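You operate a simulated robot arm through the tools that you are given. There is no shell and no other tool. Be economical: measure what you need, move in short steps, check, and stop when the job is done.

You are at the controls of a simulated two-armed robot. One attempt, no reset.

## Task
Take the blue napkin from the fan bench and lay it out flat on the table.

The check looks at the end state, three seconds after you hand in, the way a careful person would. Anything else that was tipped, shoved, dropped, spilled or broken makes it a failure. Flat cloth is picked up by pressing the open fingertips on it (5 to 10 N) and closing them slowly along it; thin cloth reads only 2 to 8 mm in the jaws.

## Robot
Two 7-joint arms with two-finger parallel grippers on one trunk, on a base that drives. Base frame: it is fixed to the floor where the robot stands at the start and does not move with it; the origin is under the middle of the robot, x ahead of it, y to its left, z up. Readings come in mm, degrees, newtons and seconds.
The left shoulder is at the start at [70, 163, 1129], the right one opposite. Places, roughly: table [-1300, -400, 900]. Payload 3.43 kg a hand.
The TCP of each hand is the grasp point between the finger pads, 34 mm short of the fingertips. In the tool frame z runs along the fingers and y along their closing line. Largest opening 128 mm; finger width 24, thickness 12; the body of the gripper, 48 by 130 mm, starts 96 mm behind the TCP.
Orientation is that of the tool frame in the base frame, as [roll, pitch, yaw] about the fixed x, y, z axes, in that order (R = Rz(yaw) Ry(pitch) Rx(roll)). With the fingers straight down and closing along the base's y, the tool's x points along the base's -x, its y along +y and its z along -z.

## Interface
- The arms move only by the tool jog_arm. It takes "left_moves", "right_moves" or both (then of equal length, played together; a hand with none holds still); each is a list of rows, each a list of 7 numbers: the turn, a rotation vector about the tool's x, y, z in units of 60 degrees (1.0 is 60 degrees), then the shift along the tool's x, y, z in units of 400 mm (1.0 is 400 mm), then the finger opening in cm, from 0 to 12.8. In form: [[ax, ay, az, tx, ty, tz, fingers], ...]. A call has 1 to 10 rows; each row is the pose to reach, as a shift and turn from the pose commanded when the call began, along the tool's axes at that moment. A call with a number of a shift or a turn outside -1 to 1 is refused whole. Each row takes 0.2 s and may step no farther than 50 mm and 8.6 degrees from the row before; otherwise, or with a gripper value out of range, the whole call is refused. A pose out of reach is approached as far as the arm can. The call stops where the force on the tool passes 40 N (or 10 N more than at its start, if that is more) or the arm is blocked; 0.2 s more then pass. Each finger travels about 153 mm/s and halts on what it meets, pressing with about 26 N; the grip force reading is that of the motor and also rises with nothing between the fingers. The clock runs only during rows and for 0.2 s after the last one: add rows that repeat a pose to give the fingers time. It gives the time, the measured TCP pose, the force on the tool (base axes), the opening and the grip force at its end, in the units of the frame above (readings bear some noise).
- Cameras (640 x 400 px; columns grow to the right, rows downward): "scene" is now at [119.8, 6.4, 1327.9]; the picture's right is [0.08, -1.00, 0.00], its down [-0.83, -0.07, -0.55] and it looks along [0.55, 0.04, -0.83] (base axes); focal length 280 px, centre (320, 200). "left" rides on the left gripper at [76, 11, -160] in its tool frame; the picture's right is [-0.15, 0.99, 0.00], its down [-0.88, -0.13, -0.46] and it looks along [-0.45, -0.07, 0.89] (tool axes); focal length 234 px, centre (320, 200). "right" rides on the right gripper at [76, -11, -160] in its tool frame; the picture's right is [0.15, 0.99, 0.00], its down [-0.88, 0.13, -0.46] and it looks along [-0.45, 0.07, 0.89] (tool axes); focal length 234 px, centre (320, 200). There is no depth. A picture from a camera that has moved, and an enlarged one, comes with that camera's place and axes in the base frame and with its lens.
- grab_frame(camera): a new picture of that camera. No time passes.
- raise_lower(by): slides the trunk up (or, below 0, down) by that many mm; the arms and the scene camera ride with it, the base frame stays. It gives what a move gives, with no picture.
- drive_base(legs): drives the robot by 1 to 6 legs, each [ahead, left, turn to the left] in mm, mm and degrees, along the robot's own axes; the way and the turn of a leg run together, so that a leg with both is an arc; at most 1500 mm and 180 degrees a leg. The arms and the cameras ride along, it lands a little off, and it stops where it bumps. It gives what a move gives.
- pan_tilt(pan, tilt): turns the head with the scene camera to pan (to the left, within 86 degrees either way) and tilt (down, from -29 to 69), counted from straight ahead of the robot. It gives what a move gives.
- inspect(camera, box): a new picture of the part [left, top, right, bottom] of that camera's present view, enlarged. No time passes.
- hand_in(): hands the job in; it is judged then, once.

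Work in short steps. Places have to be worked out from the pictures, the camera data and where the tool is seen: move nearer, look again, correct. Check each grasp and each placing, and mend what went wrong. You have 120 turns and 88 pictures in all, those below and enlarged ones among them. Open the grippers and draw the arms clear of the work before you hand the job in, unless the task says otherwise; then end with one line.

The tools are called after "Call:" as a command line: name --argument value ..., lists and objects as JSON in quotes. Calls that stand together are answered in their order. jog_arm: Moves the arms, as the interface text tells. Its arguments: {"type":"object","properties":{"left_moves":{"type":"array"},"right_moves":{"type":"array"}},"required":[]} The other tools are called the same way: raise_lower (by) slides the trunk up or down; drive_base (legs) drives the base; pan_tilt (pan, tilt) turns the head that bears the scene camera; grab_frame (camera) takes a picture; inspect (camera, box) takes an enlarged picture of a part of a camera's view; hand_in () hands the job in.

At the start:

```text
t: 0.0
left_tcp_pos: [480.8, 197.3, 587.6]
left_ee_rot: [180.0, 0.1, -179.9]
left_contact_force: [0.1, -0.1, -0.7]
left_gripper_width: 128.1
left_grasp_force: 0.1
right_tcp_pos: [574.0, -212.1, 643.7]
right_ee_rot: [180.0, 0.0, 179.9]
right_contact_force: [1.3, -0.2, -0.2]
right_gripper_width: 128.3
right_grasp_force: 0.2
trunk travel left (down, up): [-610.0, 330.0]
robot x, y, heading: [1.5, 3.2, 0.2]
head pan, tilt: [4.5, 56.4]
```

scene: 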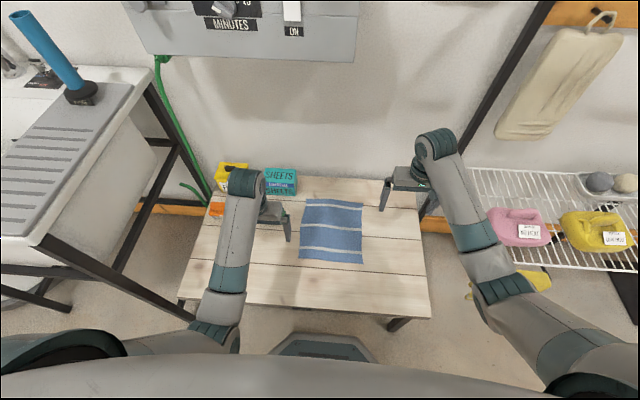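
right: 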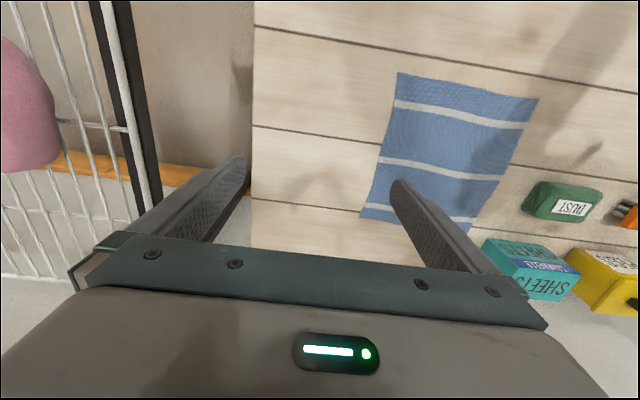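
left: 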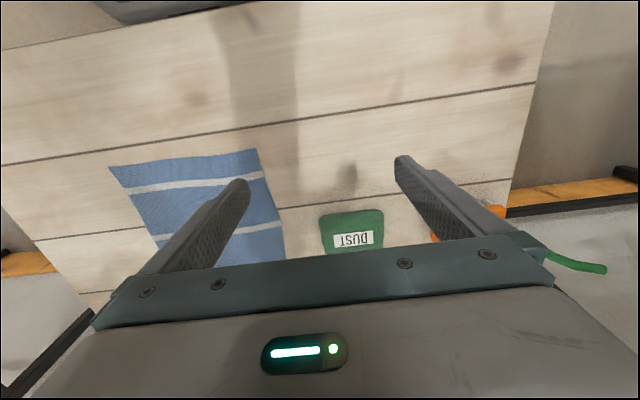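

The napkin lies at roughly x 490–750, y −125 to 110. I move both hands above its near corners, well clear of the surface, and then look.

Call:
jog_arm --left_moves '[[0, 0, 0, -0.014, -0.05, 0.058, 10], [0, 0, 0, -0.028, -0.1, 0.115, 8], [0, 0, 0, -0.043, -0.15, 0.172, 6], [0, 0, 0, -0.057, -0.2, 0.23, 6], [0, 0, 0, -0.071, -0.25, 0.287, 6], [0, 0, 0, -0.085, -0.3, 0.32, 6]]' --right_moves '[[0, 0, 0, 0.025, 0.05, 0.08, 10], [0, 0, 0, 0.05, 0.1, 0.16, 8], [0, 0, 0, 0.075, 0.15, 0.24, 6], [0, 0, 0, 0.1, 0.2, 0.32, 6], [0, 0, 0, 0.125, 0.25, 0.4, 6], [0, 0, 0, 0.1475, 0.3, 0.46, 6]]'

Call:
grab_frame --camera "scene"

Call:
grab_frame --camera "left"

Call:
grab_frame --camera "right"

```text
t: 1.4
left_tcp_pos: [515.3, 82.4, 459.0]
left_ee_rot: [179.7, -0.2, -179.9]
left_contact_force: [-0.2, 0.6, -0.9]
left_gripper_width: 59.9
left_grasp_force: 0.1
right_tcp_pos: [517.1, -89.4, 458.5]
right_ee_rot: [-180.0, 0.0, 180.0]
right_contact_force: [0.6, -0.8, 0.6]
right_gripper_width: 60.1
right_grasp_force: 0.1
trunk travel left (down, up): [-610.0, 330.0]
robot x, y, heading: [-1.6, -1.8, 0.1]
head pan, tilt: [4.5, 56.4]
```

```text
84 pictures are left
camera scene: at [119.9, 6.7, 1327.9], right [0.08, -1.0, 0.0], down [-0.83, -0.07, -0.55], along [0.55, 0.04, -0.83], focal length 280 px, centre (320, 200)
```

scene: 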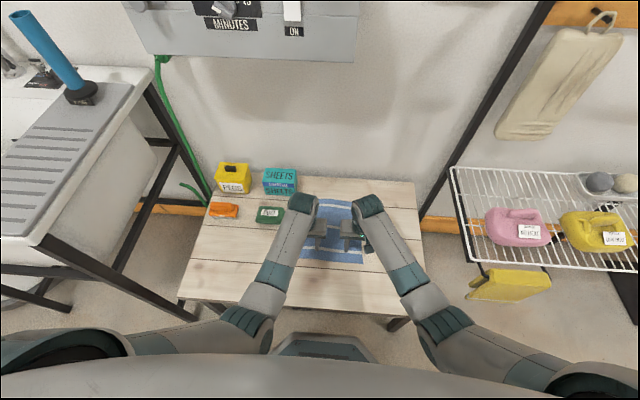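

```text
83 pictures are left
camera left: at [439.9, 92.0, 618.2], right [0.15, 0.99, 0.01], down [0.88, -0.13, 0.45], along [0.45, -0.06, -0.89], focal length 234 px, centre (320, 200)
```

left: 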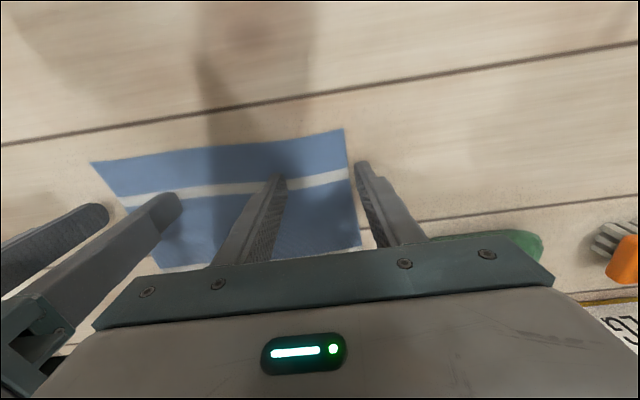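

```text
82 pictures are left
camera right: at [442.1, -100.0, 619.2], right [-0.15, 0.99, 0.0], down [0.88, 0.13, 0.46], along [0.45, 0.07, -0.89], focal length 234 px, centre (320, 200)
```

right: 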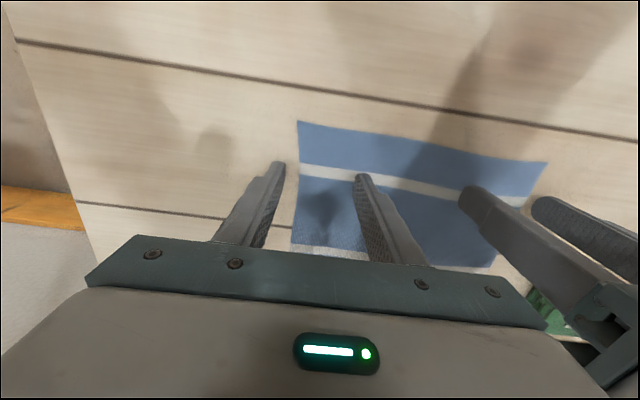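

The near edge is at about x=484, spanning y −116 to 110. I place both hands just above the near corners with a 40 mm opening.

Call:
jog_arm --left_moves '[[0, 0, 0, 0.038, -0.0185, 0.04, 4], [0, 0, 0, 0.038, -0.0185, 0.08, 4], [0, 0, 0, 0.038, -0.0185, 0.11, 4]]' --right_moves '[[0, 0, 0, 0.0425, 0.021, 0.04, 4], [0, 0, 0, 0.0425, 0.021, 0.08, 4], [0, 0, 0, 0.0425, 0.021, 0.11, 4]]'

Call:
grab_frame --camera "left"

Call:
grab_frame --camera "right"

```text
t: 1.8
left_tcp_pos: [513.8, 82.0, 455.5]
left_ee_rot: [179.5, 0.9, -179.7]
left_contact_force: [-2.7, -0.5, 12.6]
left_gripper_width: 39.8
left_grasp_force: 0.0
right_tcp_pos: [512.1, -84.8, 455.7]
right_ee_rot: [-180.0, 1.0, 179.8]
right_contact_force: [-3.3, -0.5, 13.8]
right_gripper_width: 39.9
right_grasp_force: 0.1
trunk travel left (down, up): [-610.0, 330.0]
robot x, y, heading: [-1.4, 0.1, -0.1]
head pan, tilt: [4.5, 56.4]
stopped in row 1 (right hand): the force on the tool passed its limit (the readings are from after the stop); the commanded pose is now the measured one
```

```text
81 pictures are left
camera left: at [436.5, 91.3, 613.5], right [0.14, 0.99, 0.01], down [0.87, -0.13, 0.47], along [0.47, -0.06, -0.88], focal length 234 px, centre (320, 200)
```

left: 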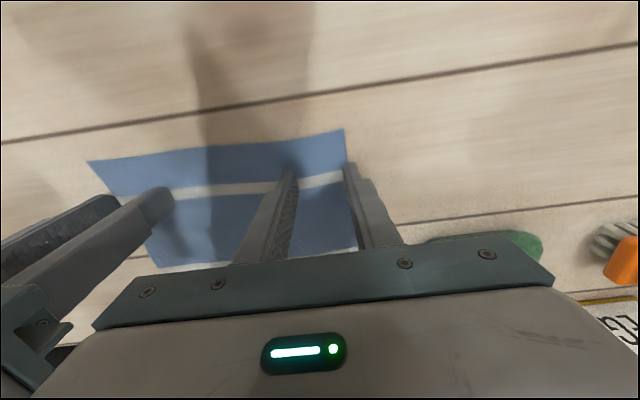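

```text
80 pictures are left
camera right: at [434.3, -95.4, 613.3], right [-0.14, 0.99, 0.0], down [0.87, 0.13, 0.47], along [0.47, 0.07, -0.88], focal length 234 px, centre (320, 200)
```

right: 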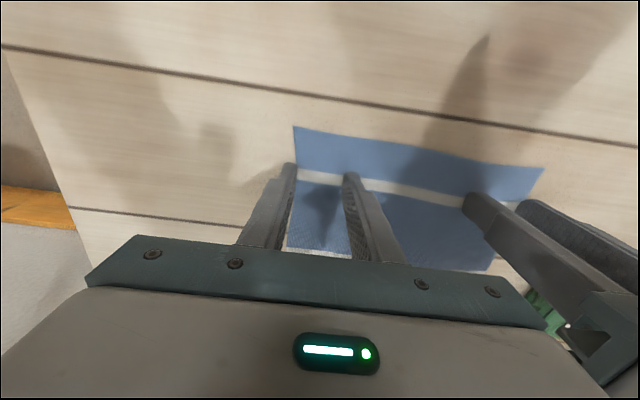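

Both hands touched down at TCP 455, so the surface is really at about z=421; with that, all the views agree (near edge x≈475, y −112 to 107, far edge x≈720). I lift a bit, move nearer to the edge, and come back down to just above contact.

Call:
jog_arm --left_moves '[[0, -0.015, 0, 0, 0, -0.03, 4], [0, -0.015, 0, 0.0545, -0.015, -0.03, 4], [0, -0.015, 0, 0.0545, -0.015, -0.015, 4], [0, -0.015, 0, 0.0545, -0.015, -0.006, 4]]' --right_moves '[[0, -0.016, 0, 0, 0, -0.03, 4], [0, -0.016, 0, 0.05, 0.012, -0.03, 4], [0, -0.016, 0, 0.05, 0.012, -0.015, 4], [0, -0.016, 0, 0.05, 0.012, -0.006, 4]]'

Call:
grab_frame --camera "left"

Call:
grab_frame --camera "right"

```text
t: 2.8
left_tcp_pos: [493.3, 82.4, 456.5]
left_ee_rot: [179.1, 1.8, -179.6]
left_contact_force: [0.2, 0.4, 2.4]
left_gripper_width: 39.9
left_grasp_force: 0.0
right_tcp_pos: [492.6, -79.1, 455.8]
right_ee_rot: [180.0, 1.9, 179.8]
right_contact_force: [-0.3, -0.3, 6.0]
right_gripper_width: 40.0
right_grasp_force: 0.0
trunk travel left (down, up): [-610.0, 330.0]
robot x, y, heading: [-0.7, 1.6, 0.2]
head pan, tilt: [4.5, 56.4]
```

```text
79 pictures are left
camera left: at [412.5, 89.2, 613.0], right [0.14, 0.99, 0.02], down [0.87, -0.13, 0.48], along [0.48, -0.05, -0.88], focal length 234 px, centre (320, 200)
```

left: 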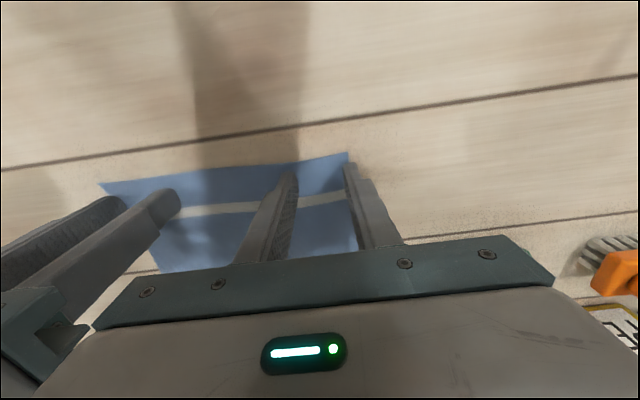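

```text
78 pictures are left
camera right: at [412.1, -90.3, 612.3], right [-0.14, 0.99, 0.0], down [0.86, 0.13, 0.49], along [0.48, 0.07, -0.87], focal length 234 px, centre (320, 200)
```

right: 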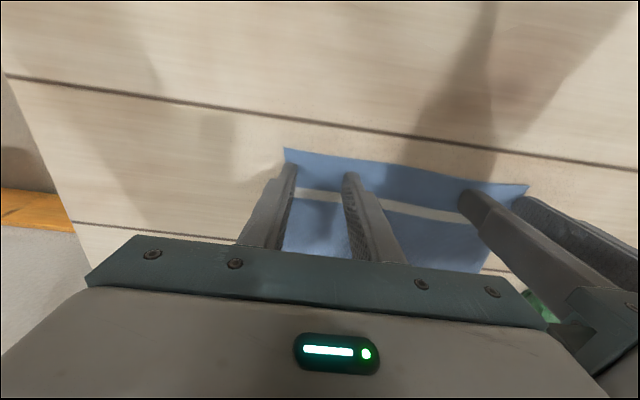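

Pitch correction had the wrong sign, and the left outer finger sits on the cloth's side edge. I lift slightly, level the tools, shift the left hand inward 8 mm and press lightly.

Call:
jog_arm --left_moves '[[0.01, 0.03, 0, 0, 0, -0.02, 4], [0.01, 0.03, 0, 0, -0.022, -0.02, 4], [0.01, 0.03, 0, 0, -0.022, -0.005, 4], [0.01, 0.03, 0, 0, -0.022, 0.0, 4], [0.01, 0.03, 0, 0, -0.022, 0.004, 4]]' --right_moves '[[0, 0.03, 0, 0, 0, -0.02, 4], [0, 0.03, 0, 0, 0, -0.02, 4], [0, 0.03, 0, 0, 0, -0.005, 4], [0, 0.03, 0, 0, 0, 0.0, 4], [0, 0.03, 0, 0, 0, 0.004, 4]]'

```text
t: 3.6
left_tcp_pos: [487.1, 83.6, 454.7]
left_ee_rot: [178.8, -0.3, -179.7]
left_contact_force: [-8.7, -1.1, 33.4]
left_gripper_width: 40.1
left_grasp_force: 0.3
right_tcp_pos: [492.0, -80.5, 460.2]
right_ee_rot: [-180.0, 0.1, 179.9]
right_contact_force: [-0.2, -0.5, 0.5]
right_gripper_width: 39.8
right_grasp_force: 0.1
trunk travel left (down, up): [-610.0, 330.0]
robot x, y, heading: [-0.8, 0.5, -0.3]
head pan, tilt: [4.5, 56.4]
stopped in row 3 (left hand): the force on the tool passed its limit (the readings are from after the stop); the commanded pose is now the measured one
```

The left hand didn't follow sideways and pressed too hard. I lift the left hand 25 mm to check how it tracks in free air.

Call:
jog_arm --left_moves '[[0, 0, 0, 0, 0, -0.03, 4], [0, 0, 0, 0, 0, -0.06, 4], [0, 0, 0, 0, 0, -0.06, 4]]'

Call:
grab_frame --camera "left"

Call:
grab_frame --camera "scene"

```text
t: 4.4
left_tcp_pos: [488.1, 87.5, 475.6]
left_ee_rot: [178.4, -0.4, -179.5]
left_contact_force: [0.4, -1.2, 0.2]
left_gripper_width: 40.1
left_grasp_force: 0.1
right_tcp_pos: [492.4, -79.5, 460.8]
right_ee_rot: [-180.0, 0.0, 179.9]
right_contact_force: [0.7, -0.1, -0.7]
right_gripper_width: 39.9
right_grasp_force: 0.0
trunk travel left (down, up): [-610.0, 330.0]
robot x, y, heading: [0.5, 1.0, -0.1]
head pan, tilt: [4.5, 56.4]
```

```text
77 pictures are left
camera left: at [414.5, 93.5, 636.4], right [0.14, 0.99, 0.03], down [0.88, -0.14, 0.45], along [0.44, -0.04, -0.89], focal length 234 px, centre (320, 200)
```

left: 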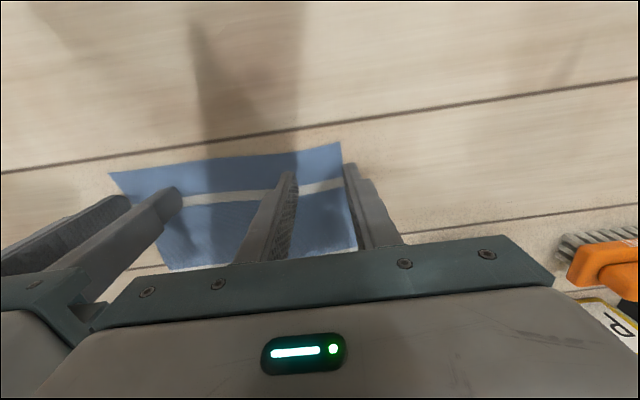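

```text
76 pictures are left
camera scene: at [120.0, 6.3, 1327.8], right [0.08, -1.0, 0.0], down [-0.83, -0.06, -0.55], along [0.55, 0.04, -0.83], focal length 280 px, centre (320, 200)
```

scene: 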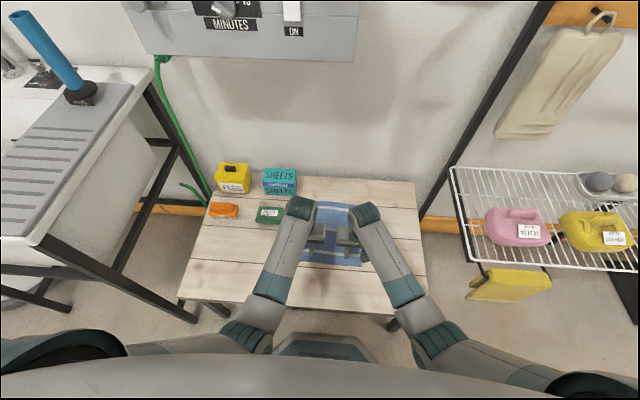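

The gripper bodies were pushing each other apart, so the hands need about 180 mm between them. I spread them to y ≈ +88 / −91 with a 26 mm opening, level the left tool, and hover just above contact.

Call:
jog_arm --left_moves '[[0, 0, 0, 0, 0, 0, 2.6], [-0.027, 0, 0.008, 0, 0, 0.01, 2.6], [-0.027, 0, 0.008, -0.01, 0.002, 0.025, 2.6], [-0.027, 0, 0.008, -0.01, 0.002, 0.038, 2.6], [-0.027, 0, 0.008, -0.01, 0.002, 0.038, 2.6]]' --right_moves '[[0, 0, 0, 0, -0.028, -0.01, 2.6], [0, 0, 0, 0, -0.028, -0.01, 2.6], [0, 0, 0, 0, -0.028, 0, 2.6], [0, 0, 0, 0, -0.028, 0, 2.6], [0, 0, 0, 0, -0.028, 0, 2.6]]'

Call:
grab_frame --camera "left"

Call:
grab_frame --camera "right"

```text
t: 5.6
left_tcp_pos: [487.9, 89.5, 456.8]
left_ee_rot: [176.5, -0.8, 179.9]
left_contact_force: [0.6, 0.4, 0.4]
left_gripper_width: 26.2
left_grasp_force: 0.1
right_tcp_pos: [492.0, -91.1, 459.0]
right_ee_rot: [180.0, 0.0, 179.9]
right_contact_force: [0.0, -0.4, -0.6]
right_gripper_width: 26.1
right_grasp_force: 0.1
trunk travel left (down, up): [-610.0, 330.0]
robot x, y, heading: [-1.1, -0.4, 0.0]
head pan, tilt: [4.5, 56.4]
```

```text
75 pictures are left
camera left: at [414.5, 91.5, 618.4], right [0.15, 0.99, 0.06], down [0.89, -0.16, 0.44], along [0.44, -0.01, -0.9], focal length 234 px, centre (320, 200)
```

left: 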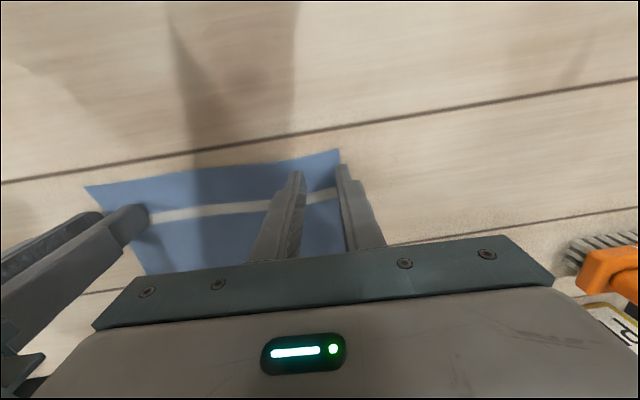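

```text
74 pictures are left
camera right: at [417.5, -101.6, 618.6], right [-0.14, 0.99, 0.0], down [0.88, 0.13, 0.45], along [0.45, 0.07, -0.89], focal length 234 px, centre (320, 200)
```

right: 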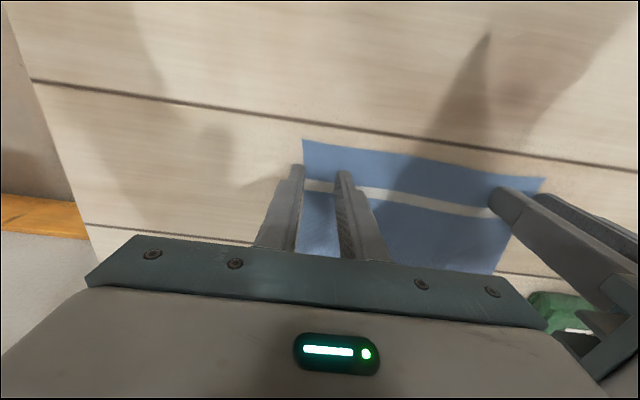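

The tools are about to touch; left roll correction sign was flipped, so I fix it, narrow to 20 mm, move slightly inward and approach the cloth.

Call:
jog_arm --left_moves '[[0.03, 0, 0, 0, -0.004, -0.01, 2.0], [0.058, 0, 0, 0, -0.009, -0.01, 2.0], [0.058, 0, 0, 0, -0.009, 0, 2.0], [0.058, 0, 0, 0, -0.009, 0.005, 2.0]]' --right_moves '[[0, 0, 0, 0, 0.004, 0, 2.0], [0, 0, 0, 0, 0.005, 0, 2.0], [0, 0, 0, 0, 0.005, 0.005, 2.0], [0, 0, 0, 0, 0.005, 0.01, 2.0]]'

```text
t: 6.6
left_tcp_pos: [488.6, 87.0, 456.6]
left_ee_rot: [-179.9, -0.6, 180.0]
left_contact_force: [0.5, -0.2, 0.2]
left_gripper_width: 19.9
left_grasp_force: 0.0
right_tcp_pos: [492.1, -89.0, 455.9]
right_ee_rot: [-180.0, 0.1, 179.9]
right_contact_force: [-0.5, 0.9, -0.6]
right_gripper_width: 19.8
right_grasp_force: 0.1
trunk travel left (down, up): [-610.0, 330.0]
robot x, y, heading: [1.8, 1.5, -0.2]
head pan, tilt: [4.5, 56.4]
```

Both are level and free of contact at about 456. I press down in 1 mm steps.

Call:
jog_arm --left_moves '[[0, 0, 0, 0, 0, 0.003, 2.0], [0, 0, 0, 0, 0, 0.006, 2.0], [0, 0, 0, 0, 0, 0.006, 2.0]]' --right_moves '[[0, 0, 0, 0, 0, 0.003, 2.0], [0, 0, 0, 0, 0, 0.005, 2.0], [0, 0, 0, 0, 0, 0.005, 2.0]]'

```text
t: 7.4
left_tcp_pos: [489.6, 86.4, 455.5]
left_ee_rot: [-179.9, -0.5, 180.0]
left_contact_force: [-4.5, -1.4, 18.1]
left_gripper_width: 19.8
left_grasp_force: 0.1
right_tcp_pos: [492.5, -90.1, 454.0]
right_ee_rot: [180.0, 0.0, 179.9]
right_contact_force: [0.3, 0.3, 5.0]
right_gripper_width: 19.9
right_grasp_force: 0.1
trunk travel left (down, up): [-610.0, 330.0]
robot x, y, heading: [1.6, 1.9, 0.1]
head pan, tilt: [4.5, 56.4]
```

Right presses with 5 N; left with 18 N, a bit much, so I ease it up 1 mm and press the right a touch more.

Call:
jog_arm --left_moves '[[0, 0, 0, 0, 0, -0.002, 2.0], [0, 0, 0, 0, 0, -0.002, 2.0]]' --right_moves '[[0, 0, 0, 0, 0, 0.001, 2.0], [0, 0, 0, 0, 0, 0.001, 2.0]]'

```text
t: 8.0
left_tcp_pos: [490.2, 87.4, 456.7]
left_ee_rot: [180.0, -0.5, 180.0]
left_contact_force: [-0.4, -0.5, -0.2]
left_gripper_width: 19.9
left_grasp_force: 0.0
right_tcp_pos: [492.9, -88.3, 454.5]
right_ee_rot: [-180.0, 0.1, 179.9]
right_contact_force: [-3.3, -2.2, 19.9]
right_gripper_width: 20.1
right_grasp_force: 0.0
trunk travel left (down, up): [-610.0, 330.0]
robot x, y, heading: [-1.7, -1.0, 0.2]
head pan, tilt: [4.5, 56.4]
```

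Contact is stiff (about 15 N per 0.5 mm). I make finer corrections.

Call:
jog_arm --left_moves '[[0, 0, 0, 0, 0, 0.001, 2.0], [0, 0, 0, 0, 0, 0.001, 2.0]]' --right_moves '[[0, 0, 0, 0, 0, -0.0008, 2.0], [0, 0, 0, 0, 0, -0.0008, 2.0]]'

```text
t: 8.6
left_tcp_pos: [490.3, 87.1, 456.6]
left_ee_rot: [180.0, -0.4, -179.9]
left_contact_force: [0.1, -0.2, -0.6]
left_gripper_width: 20.1
left_grasp_force: 0.1
right_tcp_pos: [493.8, -89.0, 456.5]
right_ee_rot: [180.0, 0.1, 179.9]
right_contact_force: [-1.4, -1.5, 16.9]
right_gripper_width: 19.9
right_grasp_force: 0.0
trunk travel left (down, up): [-610.0, 330.0]
robot x, y, heading: [0.8, 3.0, 0.1]
head pan, tilt: [4.5, 56.4]
```

Call:
jog_arm --left_moves '[[0, 0, 0, 0, 0, 0.0005, 2.0], [0, 0, 0, 0, 0, 0.0008, 2.0]]' --right_moves '[[0, 0, 0, 0, 0, -0.002, 2.0], [0, 0, 0, 0, 0, -0.002, 2.0]]'

```text
t: 9.2
left_tcp_pos: [490.7, 89.0, 454.7]
left_ee_rot: [180.0, -0.5, 180.0]
left_contact_force: [-0.6, -0.5, 0.3]
left_gripper_width: 19.7
left_grasp_force: 0.0
right_tcp_pos: [493.3, -88.5, 455.3]
right_ee_rot: [-180.0, 0.0, 179.9]
right_contact_force: [2.6, -0.7, 8.3]
right_gripper_width: 20.0
right_grasp_force: 0.1
trunk travel left (down, up): [-610.0, 330.0]
robot x, y, heading: [1.4, 2.3, -0.1]
head pan, tilt: [4.5, 56.4]
```

Right is at 8 N: I close it slowly now, while the left lowers 0.8 mm more.

Call:
jog_arm --left_moves '[[0, 0, 0, 0, 0, 0.0005, 2.0], [0, 0, 0, 0, 0, 0.001, 2.0], [0, 0, 0, 0, 0, 0.0015, 2.0], [0, 0, 0, 0, 0, 0.002, 2.0], [0, 0, 0, 0, 0, 0.002, 2.0], [0, 0, 0, 0, 0, 0.002, 2.0], [0, 0, 0, 0, 0, 0.002, 2.0], [0, 0, 0, 0, 0, 0.002, 2.0], [0, 0, 0, 0, 0, 0.002, 2.0], [0, 0, 0, 0, 0, 0.002, 2.0]]' --right_moves '[[0, 0, 0, 0, 0, 0, 1.7], [0, 0, 0, 0, 0, 0, 1.4], [0, 0, 0, 0, 0, 0, 1.1], [0, 0, 0, 0, 0, 0, 0.9], [0, 0, 0, 0, 0, 0, 0.7], [0, 0, 0, 0, 0, 0, 0.5], [0, 0, 0, 0, 0, 0, 0.3], [0, 0, 0, 0, 0, 0, 0.1], [0, 0, 0, 0, 0, 0, 0], [0, 0, 0, 0, 0, 0, 0]]'

```text
t: 11.4
left_tcp_pos: [491.1, 89.8, 454.5]
left_ee_rot: [179.8, -0.4, -180.0]
left_contact_force: [1.3, -0.8, 8.5]
left_gripper_width: 19.6
left_grasp_force: 0.1
right_tcp_pos: [492.4, -89.6, 455.9]
right_ee_rot: [180.0, 0.0, 179.9]
right_contact_force: [-0.6, 0.4, 0.7]
right_gripper_width: 0.0
right_grasp_force: 26.1
trunk travel left (down, up): [-610.0, 330.0]
robot x, y, heading: [-2.3, -2.0, -0.1]
head pan, tilt: [4.5, 56.4]
```

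Right closed to 0 mm – missed. Left is at 8.5 N; I close it, lowering a hair as it closes so pressure is kept; the right reopens 3 mm up.

Call:
jog_arm --left_moves '[[0, 0, 0, 0, 0, 0, 1.7], [0, 0, 0, 0, 0, 0.0004, 1.4], [0, 0, 0, 0, 0, 0.0006, 1.1], [0, 0, 0, 0, 0, 0.0008, 0.9], [0, 0, 0, 0, 0, 0.001, 0.7], [0, 0, 0, 0, 0, 0.001, 0.5], [0, 0, 0, 0, 0, 0.001, 0.3], [0, 0, 0, 0, 0, 0.001, 0.1], [0, 0, 0, 0, 0, 0.001, 0], [0, 0, 0, 0, 0, 0.001, 0]]' --right_moves '[[0, 0, 0, 0, 0, -0.01, 0.2], [0, 0, 0, 0, 0, -0.01, 2.6], [0, 0, 0, 0, 0, -0.01, 2.6], [0, 0, 0, 0, 0, -0.01, 2.6], [0, 0, 0, 0, 0, -0.01, 2.6], [0, 0, 0, 0, 0, -0.01, 2.6], [0, 0, 0, 0, 0, -0.01, 2.6], [0, 0, 0, 0, 0, -0.01, 2.6], [0, 0, 0, 0, 0, -0.01, 2.6], [0, 0, 0, 0, 0, -0.01, 2.6]]'

Call:
grab_frame --camera "left"

Call:
grab_frame --camera "right"

```text
t: 13.6
left_tcp_pos: [491.2, 90.8, 455.6]
left_ee_rot: [179.7, -0.3, -180.0]
left_contact_force: [0.1, 2.1, 31.7]
left_gripper_width: 0.2
left_grasp_force: 26.6
right_tcp_pos: [492.7, -89.2, 460.8]
right_ee_rot: [-179.9, 0.0, 180.0]
right_contact_force: [0.0, -0.3, -1.0]
right_gripper_width: 25.9
right_grasp_force: 0.0
trunk travel left (down, up): [-610.0, 330.0]
robot x, y, heading: [-0.9, 0.1, 0.1]
head pan, tilt: [4.5, 56.4]
```

```text
73 pictures are left
camera left: at [416.5, 100.7, 615.0], right [0.15, 0.99, 0.0], down [0.88, -0.13, 0.45], along [0.45, -0.06, -0.89], focal length 234 px, centre (320, 200)
```

left: 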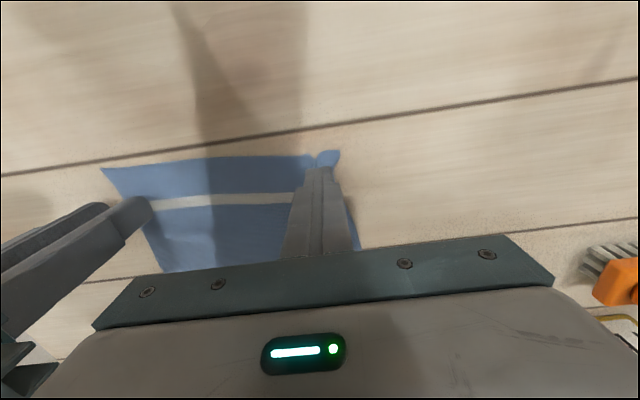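

```text
72 pictures are left
camera right: at [416.2, -100.1, 619.7], right [-0.14, 0.99, 0.0], down [0.88, 0.13, 0.46], along [0.45, 0.07, -0.89], focal length 234 px, centre (320, 200)
```

right: 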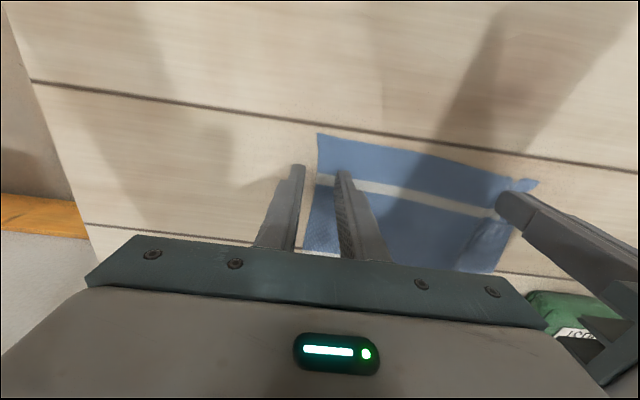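

The cloth is bunched at the left fingers though the width reads 0.2 mm. I lift the left 20 mm to see whether it holds.

Call:
jog_arm --left_moves '[[0, 0, 0, 0, 0, -0.025, 0], [0, 0, 0, 0, 0, -0.05, 0]]'

Call:
grab_frame --camera "left"

```text
t: 14.2
left_tcp_pos: [492.8, 94.4, 473.8]
left_ee_rot: [179.5, -0.3, -180.0]
left_contact_force: [-0.3, -0.7, 0.6]
left_gripper_width: 0.0
left_grasp_force: 26.6
right_tcp_pos: [491.5, -89.2, 458.7]
right_ee_rot: [179.9, 0.1, 180.0]
right_contact_force: [-0.1, 0.0, 0.3]
right_gripper_width: 26.0
right_grasp_force: 0.1
trunk travel left (down, up): [-610.0, 330.0]
robot x, y, heading: [0.0, -1.8, 0.1]
head pan, tilt: [4.5, 56.4]
```

```text
71 pictures are left
camera left: at [418.9, 103.3, 634.2], right [0.14, 0.99, 0.01], down [0.88, -0.13, 0.45], along [0.44, -0.06, -0.89], focal length 234 px, centre (320, 200)
```

left: 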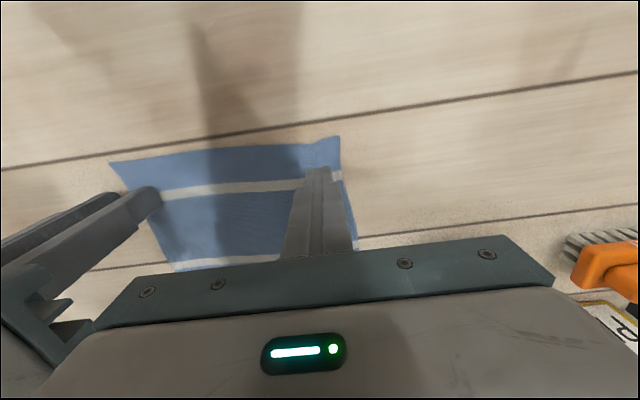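

Not held. I'll turn both hands 90° so the fingers close along x (bodies no longer interfere, and the pinch lies along the near edge). First rise, then rotate.

Call:
jog_arm --left_moves '[[0, 0, 0, 0, 0.03, -0.1, 0.5], [0, 0, 0.14, 0, 0.06, -0.2, 2], [0, 0, 0.28, 0, 0.06, -0.2, 4], [0, 0, 0.42, 0, 0.06, -0.2, 4], [0, 0, 0.56, 0, 0.06, -0.2, 4], [0, 0, 0.7, 0, 0.06, -0.2, 4], [0, 0, 0.84, 0, 0.06, -0.2, 4], [0, 0, 0.98, 0, 0.06, -0.2, 4]]' --right_moves '[[0, 0, 0, 0, -0.03, -0.1, 3], [0, 0, -0.14, 0, -0.06, -0.22, 4], [0, 0, -0.28, 0, -0.06, -0.22, 4], [0, 0, -0.42, 0, -0.06, -0.22, 4], [0, 0, -0.56, 0, -0.06, -0.22, 4], [0, 0, -0.7, 0, -0.06, -0.22, 4], [0, 0, -0.84, 0, -0.06, -0.22, 4], [0, 0, -0.98, 0, -0.06, -0.22, 4]]'

```text
t: 16.0
left_tcp_pos: [491.3, 105.3, 554.8]
left_ee_rot: [-179.1, 0.3, 120.9]
left_contact_force: [0.5, 0.4, 0.2]
left_gripper_width: 39.9
left_grasp_force: 0.0
right_tcp_pos: [492.6, -112.9, 547.3]
right_ee_rot: [-180.0, 0.1, -121.2]
right_contact_force: [-0.5, 0.3, -0.6]
right_gripper_width: 39.8
right_grasp_force: 0.0
trunk travel left (down, up): [-610.0, 330.0]
robot x, y, heading: [-1.3, 0.5, -0.1]
head pan, tilt: [4.5, 56.4]
```

Tracking well; finish the remaining 31° of turn.

Call:
jog_arm --left_moves '[[0, 0, 0.13, 0, 0, 0, 5], [0, 0, 0.26, 0, 0, 0, 5], [0, 0, 0.39, 0, 0, 0, 5], [0, 0, 0.515, 0, 0, 0, 5], [0, 0, 0.515, 0, 0, 0, 5]]' --right_moves '[[0, 0, -0.13, 0, 0, 0, 5], [0, 0, -0.26, 0, 0, 0, 5], [0, 0, -0.39, 0, 0, 0, 5], [0, 0, -0.52, 0, 0, 0, 5], [0, 0, -0.52, 0, 0, 0, 5]]'

Call:
grab_frame --camera "left"

Call:
grab_frame --camera "right"

Call:
grab_frame --camera "scene"

```text
t: 17.2
left_tcp_pos: [492.7, 105.5, 556.2]
left_ee_rot: [-179.4, 0.6, 90.1]
left_contact_force: [-0.4, -0.4, -0.6]
left_gripper_width: 49.9
left_grasp_force: 0.1
right_tcp_pos: [491.3, -112.5, 546.1]
right_ee_rot: [-179.9, 0.0, -90.0]
right_contact_force: [0.0, -0.8, 0.8]
right_gripper_width: 49.9
right_grasp_force: 0.0
trunk travel left (down, up): [-610.0, 330.0]
robot x, y, heading: [-1.3, 3.6, 0.1]
head pan, tilt: [4.5, 56.4]
```

```text
70 pictures are left
camera left: at [505.0, 182.0, 714.1], right [0.99, -0.14, -0.01], down [-0.12, -0.88, 0.47], along [-0.07, -0.46, -0.88], focal length 234 px, centre (320, 200)
```

left: 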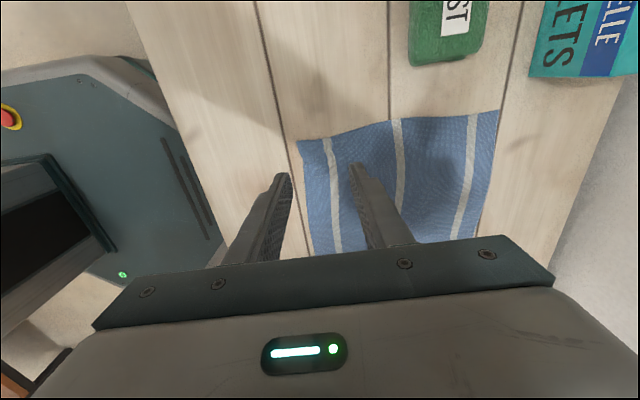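

```text
69 pictures are left
camera right: at [504.1, -188.2, 706.2], right [-0.99, -0.15, 0.0], down [-0.13, 0.88, 0.46], along [-0.07, 0.45, -0.89], focal length 234 px, centre (320, 200)
```

right: 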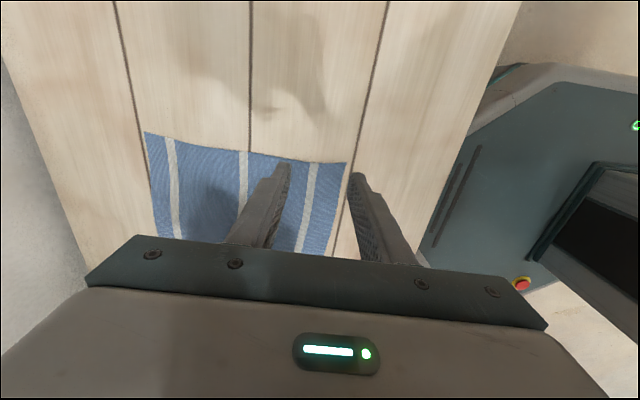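

```text
68 pictures are left
camera scene: at [119.8, 6.2, 1327.9], right [0.08, -1.0, 0.0], down [-0.83, -0.06, -0.55], along [0.55, 0.04, -0.83], focal length 280 px, centre (320, 200)
```

scene: 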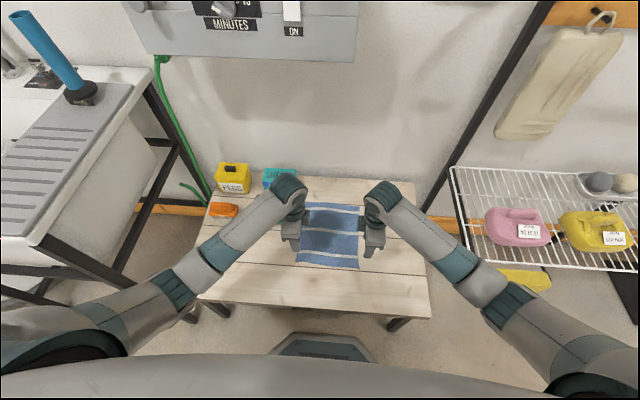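

Near edge is now at x≈465 (left corner, y 117) and 457 (right corner, y −99). I come down over the corners at 20 mm inset with a 40 mm opening.

Call:
jog_arm --left_moves '[[0, 0, 0, -0.01, 0.01, 0.08, 4], [0, 0, 0, -0.021, 0.018, 0.16, 4], [0, 0, 0, -0.021, 0.018, 0.22, 4], [0, 0, 0, -0.021, 0.018, 0.24, 4], [0, 0, 0, -0.021, 0.018, 0.24, 4]]' --right_moves '[[0, 0, 0, -0.04, -0.007, 0.08, 4], [0, 0, 0, -0.084, -0.014, 0.15, 4], [0, 0, 0, -0.084, -0.014, 0.2, 4], [0, 0, 0, -0.084, -0.014, 0.215, 4], [0, 0, 0, -0.084, -0.014, 0.215, 4]]'

Call:
grab_frame --camera "left"

Call:
grab_frame --camera "right"

```text
t: 18.4
left_tcp_pos: [497.3, 96.1, 460.4]
left_ee_rot: [-179.5, 0.5, 90.2]
left_contact_force: [-0.1, -0.3, -0.2]
left_gripper_width: 39.9
left_grasp_force: 0.1
right_tcp_pos: [496.7, -79.7, 458.8]
right_ee_rot: [-179.9, -0.1, -90.1]
right_contact_force: [-0.1, 0.0, 1.3]
right_gripper_width: 39.7
right_grasp_force: 0.0
trunk travel left (down, up): [-610.0, 330.0]
robot x, y, heading: [-0.9, -1.0, 0.0]
head pan, tilt: [4.5, 56.4]
```

```text
67 pictures are left
camera left: at [510.4, 172.9, 619.1], right [0.99, -0.14, -0.01], down [-0.12, -0.88, 0.47], along [-0.07, -0.46, -0.88], focal length 234 px, centre (320, 200)
```

left: 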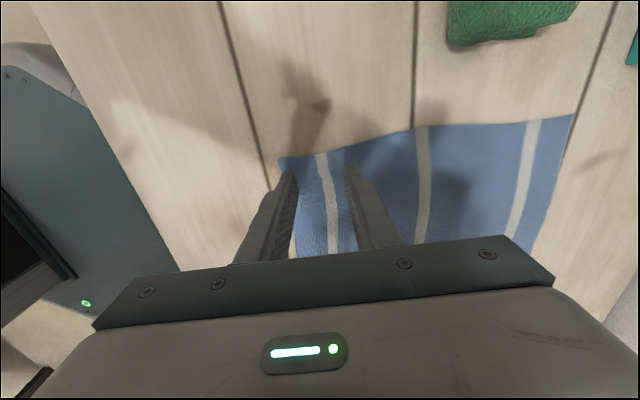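

```text
66 pictures are left
camera right: at [509.1, -155.5, 619.0], right [-0.99, -0.14, 0.0], down [-0.13, 0.88, 0.46], along [-0.07, 0.45, -0.89], focal length 234 px, centre (320, 200)
```

right: 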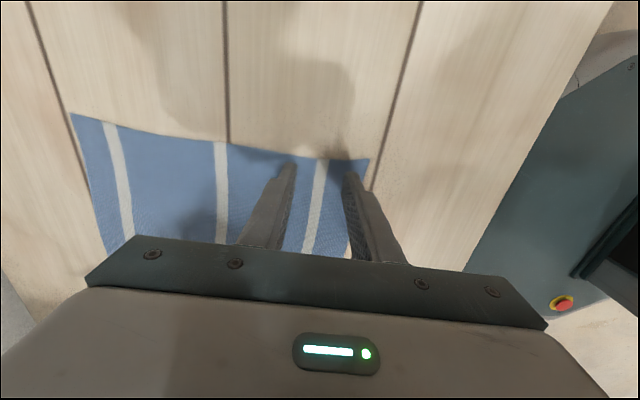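

Near fingers sit right at the edge; I shift 6 mm inward and creep down.

Call:
jog_arm --left_moves '[[0, 0, 0, 0, 0.015, 0, 4], [0, 0, 0, 0, 0.015, 0.005, 4], [0, 0, 0, 0, 0.015, 0.008, 4], [0, 0, 0, 0, 0.015, 0.01, 4], [0, 0, 0, 0, 0.015, 0.01, 4]]' --right_moves '[[0, 0, 0, 0, -0.014, 0, 4], [0, 0, 0, 0, -0.014, 0.003, 4], [0, 0, 0, 0, -0.014, 0.006, 4], [0, 0, 0, 0, -0.014, 0.0075, 4], [0, 0, 0, 0, -0.014, 0.0075, 4]]'

```text
t: 19.6
left_tcp_pos: [503.6, 95.9, 455.4]
left_ee_rot: [-179.5, 0.5, 90.2]
left_contact_force: [-0.2, 0.0, 0.2]
left_gripper_width: 40.1
left_grasp_force: 0.2
right_tcp_pos: [504.2, -79.0, 458.0]
right_ee_rot: [-180.0, 0.0, -90.1]
right_contact_force: [0.5, 0.1, -0.8]
right_gripper_width: 39.8
right_grasp_force: 0.2
trunk travel left (down, up): [-610.0, 330.0]
robot x, y, heading: [0.3, -1.3, -0.1]
head pan, tilt: [4.5, 56.4]
```

Call:
jog_arm --left_moves '[[0, 0, 0, 0, 0, 0.001, 4], [0, 0, 0, 0, 0, 0.002, 4], [0, 0, 0, 0, 0, 0.002, 4]]' --right_moves '[[0, 0, 0, 0, 0, 0.002, 4], [0, 0, 0, 0, 0, 0.003, 4], [0, 0, 0, 0, 0, 0.003, 4]]'

```text
t: 20.4
left_tcp_pos: [504.3, 95.7, 455.5]
left_ee_rot: [-179.7, 0.4, 90.2]
left_contact_force: [0.2, 0.3, 9.1]
left_gripper_width: 39.6
left_grasp_force: 0.1
right_tcp_pos: [504.2, -80.1, 456.7]
right_ee_rot: [179.9, 0.1, -90.1]
right_contact_force: [-0.3, -0.4, -1.0]
right_gripper_width: 40.1
right_grasp_force: 0.0
trunk travel left (down, up): [-610.0, 330.0]
robot x, y, heading: [-0.9, -1.9, -0.1]
head pan, tilt: [4.5, 56.4]
```

Left is at 9 N. I close it halfway slowly and check the force, lowering the right meanwhile.

Call:
jog_arm --left_moves '[[0, 0, 0, 0, 0, 0, 3.8], [0, 0, 0, 0, 0, 0, 3.6], [0, 0, 0, 0, 0, 0, 3.4], [0, 0, 0, 0, 0, 0, 3.2], [0, 0, 0, 0, 0, 0, 3.0]]' --right_moves '[[0, 0, 0, 0, 0, 0.001, 4], [0, 0, 0, 0, 0, 0.002, 4], [0, 0, 0, 0, 0, 0.003, 4], [0, 0, 0, 0, 0, 0.003, 4], [0, 0, 0, 0, 0, 0.003, 4]]'

```text
t: 21.6
left_tcp_pos: [502.9, 95.8, 455.6]
left_ee_rot: [-179.5, 0.7, 90.2]
left_contact_force: [-1.7, 0.3, 12.9]
left_gripper_width: 28.8
left_grasp_force: 0.0
right_tcp_pos: [503.1, -79.7, 455.3]
right_ee_rot: [-180.0, 0.0, -90.1]
right_contact_force: [-0.4, -0.1, 1.1]
right_gripper_width: 39.7
right_grasp_force: 0.1
trunk travel left (down, up): [-610.0, 330.0]
robot x, y, heading: [-2.8, -2.5, -0.0]
head pan, tilt: [4.5, 56.4]
```

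Force stays good (13 N). I continue closing the left down to zero, and the right lowers 0.6 mm more.

Call:
jog_arm --left_moves '[[0, 0, 0, 0, 0, 0, 2.7], [0, 0, 0, 0, 0, 0, 2.4], [0, 0, 0, 0, 0, 0, 2.1], [0, 0, 0, 0, 0, 0, 1.8], [0, 0, 0, 0, 0, 0, 1.5], [0, 0, 0, 0, 0, 0, 1.2], [0, 0, 0, 0, 0, 0, 0.9], [0, 0, 0, 0, 0, 0, 0.6], [0, 0, 0, 0, 0, 0, 0.3], [0, 0, 0, 0, 0, 0, 0]]' --right_moves '[[0, 0, 0, 0, 0, 0.001, 4], [0, 0, 0, 0, 0, 0.0015, 4], [0, 0, 0, 0, 0, 0.0015, 4], [0, 0, 0, 0, 0, 0.0015, 4], [0, 0, 0, 0, 0, 0.0015, 4], [0, 0, 0, 0, 0, 0.0015, 4], [0, 0, 0, 0, 0, 0.0015, 4], [0, 0, 0, 0, 0, 0.0015, 4], [0, 0, 0, 0, 0, 0.0015, 4], [0, 0, 0, 0, 0, 0.0015, 4]]'

Call:
grab_frame --camera "left"

```text
t: 23.8
left_tcp_pos: [503.7, 95.4, 455.9]
left_ee_rot: [-179.6, 0.6, 90.2]
left_contact_force: [0.3, 0.0, 9.4]
left_gripper_width: 2.1
left_grasp_force: 25.5
right_tcp_pos: [503.7, -79.3, 454.8]
right_ee_rot: [-180.0, 0.1, -90.1]
right_contact_force: [0.4, 2.2, 6.4]
right_gripper_width: 40.0
right_grasp_force: 0.0
trunk travel left (down, up): [-610.0, 330.0]
robot x, y, heading: [0.9, -2.2, -0.3]
head pan, tilt: [4.5, 56.4]
```

```text
65 pictures are left
camera left: at [516.3, 172.6, 613.7], right [0.99, -0.14, -0.01], down [-0.12, -0.88, 0.47], along [-0.07, -0.46, -0.88], focal length 234 px, centre (320, 200)
```

left: 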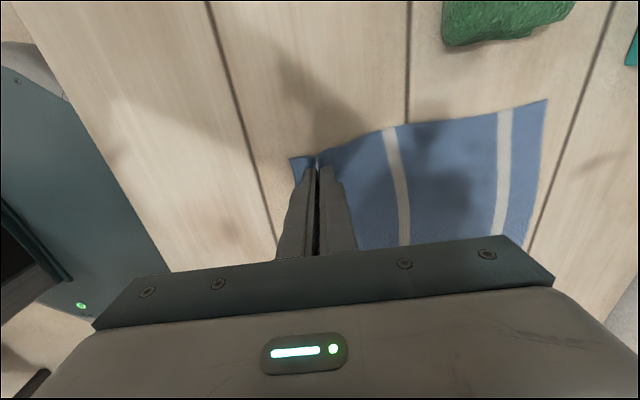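

Left reads 2.1 mm with a visible fold between the pads – gripped. The right is at 6.4 N; I close it slowly too with the left holding.

Call:
jog_arm --left_moves '[[0, 0, 0, 0, 0, 0, 0], [0, 0, 0, 0, 0, 0, 0], [0, 0, 0, 0, 0, 0, 0], [0, 0, 0, 0, 0, 0, 0], [0, 0, 0, 0, 0, 0, 0]]' --right_moves '[[0, 0, 0, 0, 0, 0.0003, 3.8], [0, 0, 0, 0, 0, 0.0003, 3.6], [0, 0, 0, 0, 0, 0.0003, 3.4], [0, 0, 0, 0, 0, 0.0003, 3.2], [0, 0, 0, 0, 0, 0.0003, 3.0]]'

```text
t: 25.0
left_tcp_pos: [502.9, 95.6, 455.2]
left_ee_rot: [-179.5, 0.6, 90.2]
left_contact_force: [1.4, -0.3, 8.5]
left_gripper_width: 2.3
left_grasp_force: 25.8
right_tcp_pos: [504.1, -79.8, 455.8]
right_ee_rot: [-180.0, -0.1, -90.1]
right_contact_force: [0.5, 0.1, 8.7]
right_gripper_width: 29.5
right_grasp_force: 0.0
trunk travel left (down, up): [-610.0, 330.0]
robot x, y, heading: [-0.5, -1.5, -0.0]
head pan, tilt: [4.5, 56.4]
```

Right force is 8.7 N; continue closing.

Call:
jog_arm --left_moves '[[0, 0, 0, 0, 0, 0, 0], [0, 0, 0, 0, 0, 0, 0], [0, 0, 0, 0, 0, 0, 0], [0, 0, 0, 0, 0, 0, 0], [0, 0, 0, 0, 0, 0, 0], [0, 0, 0, 0, 0, 0, 0], [0, 0, 0, 0, 0, 0, 0], [0, 0, 0, 0, 0, 0, 0], [0, 0, 0, 0, 0, 0, 0], [0, 0, 0, 0, 0, 0, 0]]' --right_moves '[[0, 0, 0, 0, 0, 0, 2.7], [0, 0, 0, 0, 0, 0, 2.4], [0, 0, 0, 0, 0, 0, 2.1], [0, 0, 0, 0, 0, 0, 1.8], [0, 0, 0, 0, 0, 0, 1.5], [0, 0, 0, 0, 0, 0, 1.2], [0, 0, 0, 0, 0, 0, 0.9], [0, 0, 0, 0, 0, 0, 0.6], [0, 0, 0, 0, 0, 0, 0.3], [0, 0, 0, 0, 0, 0, 0]]'

Call:
grab_frame --camera "right"

```text
t: 27.2
left_tcp_pos: [503.4, 95.8, 455.0]
left_ee_rot: [-179.5, 0.6, 90.2]
left_contact_force: [0.6, -0.4, 7.9]
left_gripper_width: 2.2
left_grasp_force: 25.8
right_tcp_pos: [503.8, -79.2, 455.2]
right_ee_rot: [-180.0, 0.0, -90.1]
right_contact_force: [-0.3, 0.9, 9.8]
right_gripper_width: 7.3
right_grasp_force: 25.8
trunk travel left (down, up): [-610.0, 330.0]
robot x, y, heading: [-3.8, -1.7, 0.1]
head pan, tilt: [4.5, 56.4]
```

```text
64 pictures are left
camera right: at [515.2, -155.3, 614.7], right [-0.99, -0.14, 0.0], down [-0.13, 0.88, 0.46], along [-0.07, 0.45, -0.89], focal length 234 px, centre (320, 200)
```

right: 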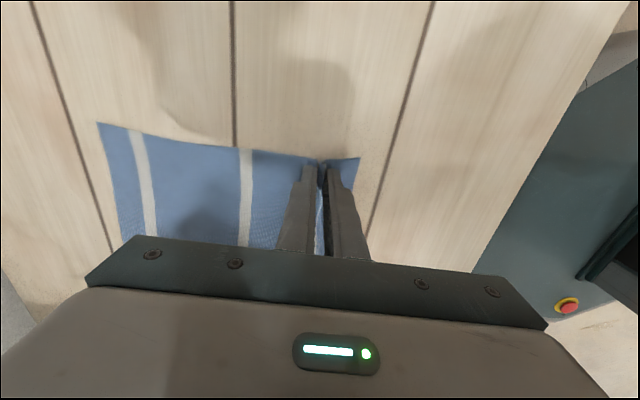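

Both gripped (2.2 and 7.3 mm). I lift both hands together by 80 mm and check.

Call:
jog_arm --left_moves '[[0, 0, 0, 0, 0, -0.04, 0], [0, 0, 0, 0, 0, -0.08, 0], [0, 0, 0, 0, 0, -0.12, 0], [0, 0, 0, 0, 0, -0.16, 0], [0, 0, 0, 0, 0, -0.2, 0], [0, 0, 0, 0, 0, -0.2, 0]]' --right_moves '[[0, 0, 0, 0, 0, -0.04, 0], [0, 0, 0, 0, 0, -0.08, 0], [0, 0, 0, 0, 0, -0.12, 0], [0, 0, 0, 0, 0, -0.16, 0], [0, 0, 0, 0, 0, -0.2, 0], [0, 0, 0, 0, 0, -0.2, 0]]'

Call:
grab_frame --camera "scene"

Call:
grab_frame --camera "left"

```text
t: 28.6
left_tcp_pos: [503.3, 96.6, 533.6]
left_ee_rot: [-179.4, 0.7, 90.3]
left_contact_force: [0.2, -0.2, 0.9]
left_gripper_width: 2.0
left_grasp_force: 25.7
right_tcp_pos: [504.2, -77.9, 533.6]
right_ee_rot: [-180.0, 0.0, -90.1]
right_contact_force: [0.7, 0.2, 0.2]
right_gripper_width: 7.4
right_grasp_force: 25.9
trunk travel left (down, up): [-610.0, 330.0]
robot x, y, heading: [-2.4, 0.2, 0.2]
head pan, tilt: [4.5, 56.4]
```

```text
63 pictures are left
camera scene: at [120.0, 6.2, 1327.9], right [0.08, -1.0, 0.0], down [-0.83, -0.06, -0.55], along [0.55, 0.04, -0.83], focal length 280 px, centre (320, 200)
```

scene: 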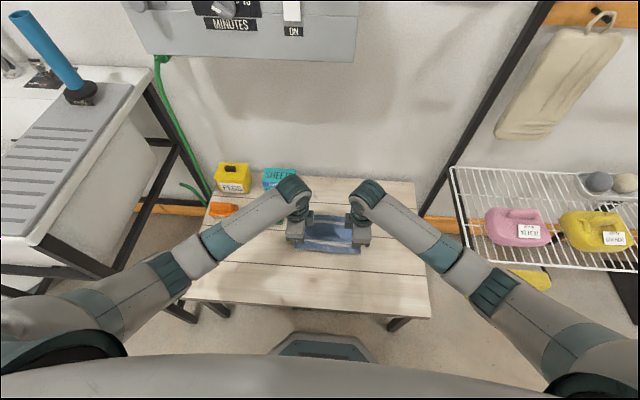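

```text
62 pictures are left
camera left: at [516.6, 173.8, 692.4], right [0.99, -0.14, -0.01], down [-0.12, -0.88, 0.47], along [-0.07, -0.46, -0.88], focal length 234 px, centre (320, 200)
```

left: 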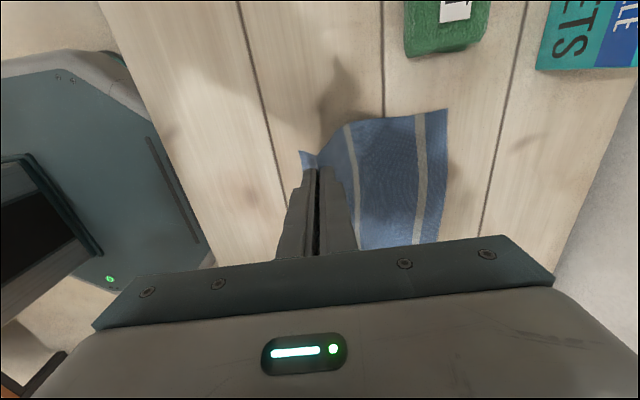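

Napkin is held at both corners. The table is ~900 mm high, so I raise the trunk fully; arms follow afterwards.

Call:
raise_lower --by 325

Call:
jog_arm --left_moves '[[0, 0, 0, 0, -0.05, -0.08, 0], [0, 0, 0, 0, -0.1, -0.16, 0], [0, 0, 0, 0, -0.15, -0.24, 0], [0, 0, 0, 0, -0.2, -0.32, 0], [0, 0, 0, 0, -0.2, -0.4, 0], [0, 0, 0, 0, -0.2, -0.48, 0], [0, 0, 0, 0, -0.2, -0.56, 0], [0, 0, 0, 0, -0.2, -0.64, 0], [0, 0, 0, 0, -0.2, -0.7, 0]]' --right_moves '[[0, 0, 0, 0, 0.05, -0.08, 0], [0, 0, 0, 0, 0.1, -0.16, 0], [0, 0, 0, 0, 0.15, -0.24, 0], [0, 0, 0, 0, 0.2, -0.32, 0], [0, 0, 0, 0, 0.2, -0.4, 0], [0, 0, 0, 0, 0.2, -0.48, 0], [0, 0, 0, 0, 0.2, -0.56, 0], [0, 0, 0, 0, 0.2, -0.64, 0], [0, 0, 0, 0, 0.2, -0.7, 0]]'

Call:
grab_frame --camera "scene"

```text
t: 31.8
left_tcp_pos: [504.6, 97.0, 858.9]
left_ee_rot: [-179.5, 0.6, 90.2]
left_contact_force: [0.2, -0.7, 0.8]
left_gripper_width: 2.2
left_grasp_force: 26.0
right_tcp_pos: [503.7, -78.6, 860.8]
right_ee_rot: [-179.9, 0.1, -90.2]
right_contact_force: [-0.4, -0.3, -0.5]
right_gripper_width: 7.0
right_grasp_force: 26.4
trunk travel left (down, up): [-935.0, 5.0]
robot x, y, heading: [-2.3, 1.7, 0.1]
head pan, tilt: [4.5, 56.4]
```

```text
t: 33.8
left_tcp_pos: [427.2, 99.0, 1139.6]
left_ee_rot: [-179.4, 0.6, 90.2]
left_contact_force: [0.8, 0.2, 0.3]
left_gripper_width: 2.1
left_grasp_force: 26.0
right_tcp_pos: [422.4, -76.6, 1139.8]
right_ee_rot: [179.9, -0.1, -90.1]
right_contact_force: [-0.7, 0.5, -0.1]
right_gripper_width: 7.2
right_grasp_force: 26.1
trunk travel left (down, up): [-935.0, 5.0]
robot x, y, heading: [3.3, -2.6, -0.1]
head pan, tilt: [4.5, 56.4]
```

```text
61 pictures are left
camera scene: at [120.3, 6.4, 1652.7], right [0.08, -1.0, 0.0], down [-0.83, -0.06, -0.55], along [0.55, 0.04, -0.83], focal length 280 px, centre (320, 200)
```

scene: 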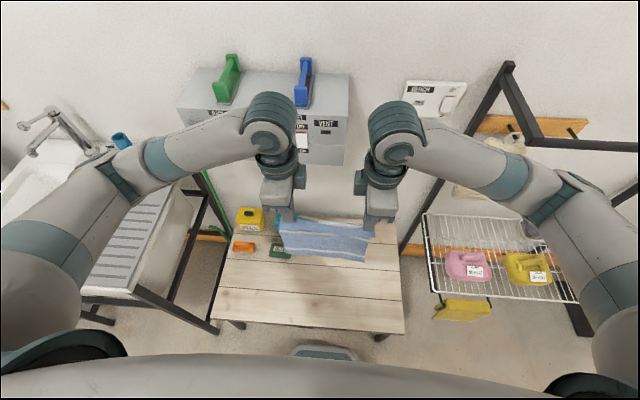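

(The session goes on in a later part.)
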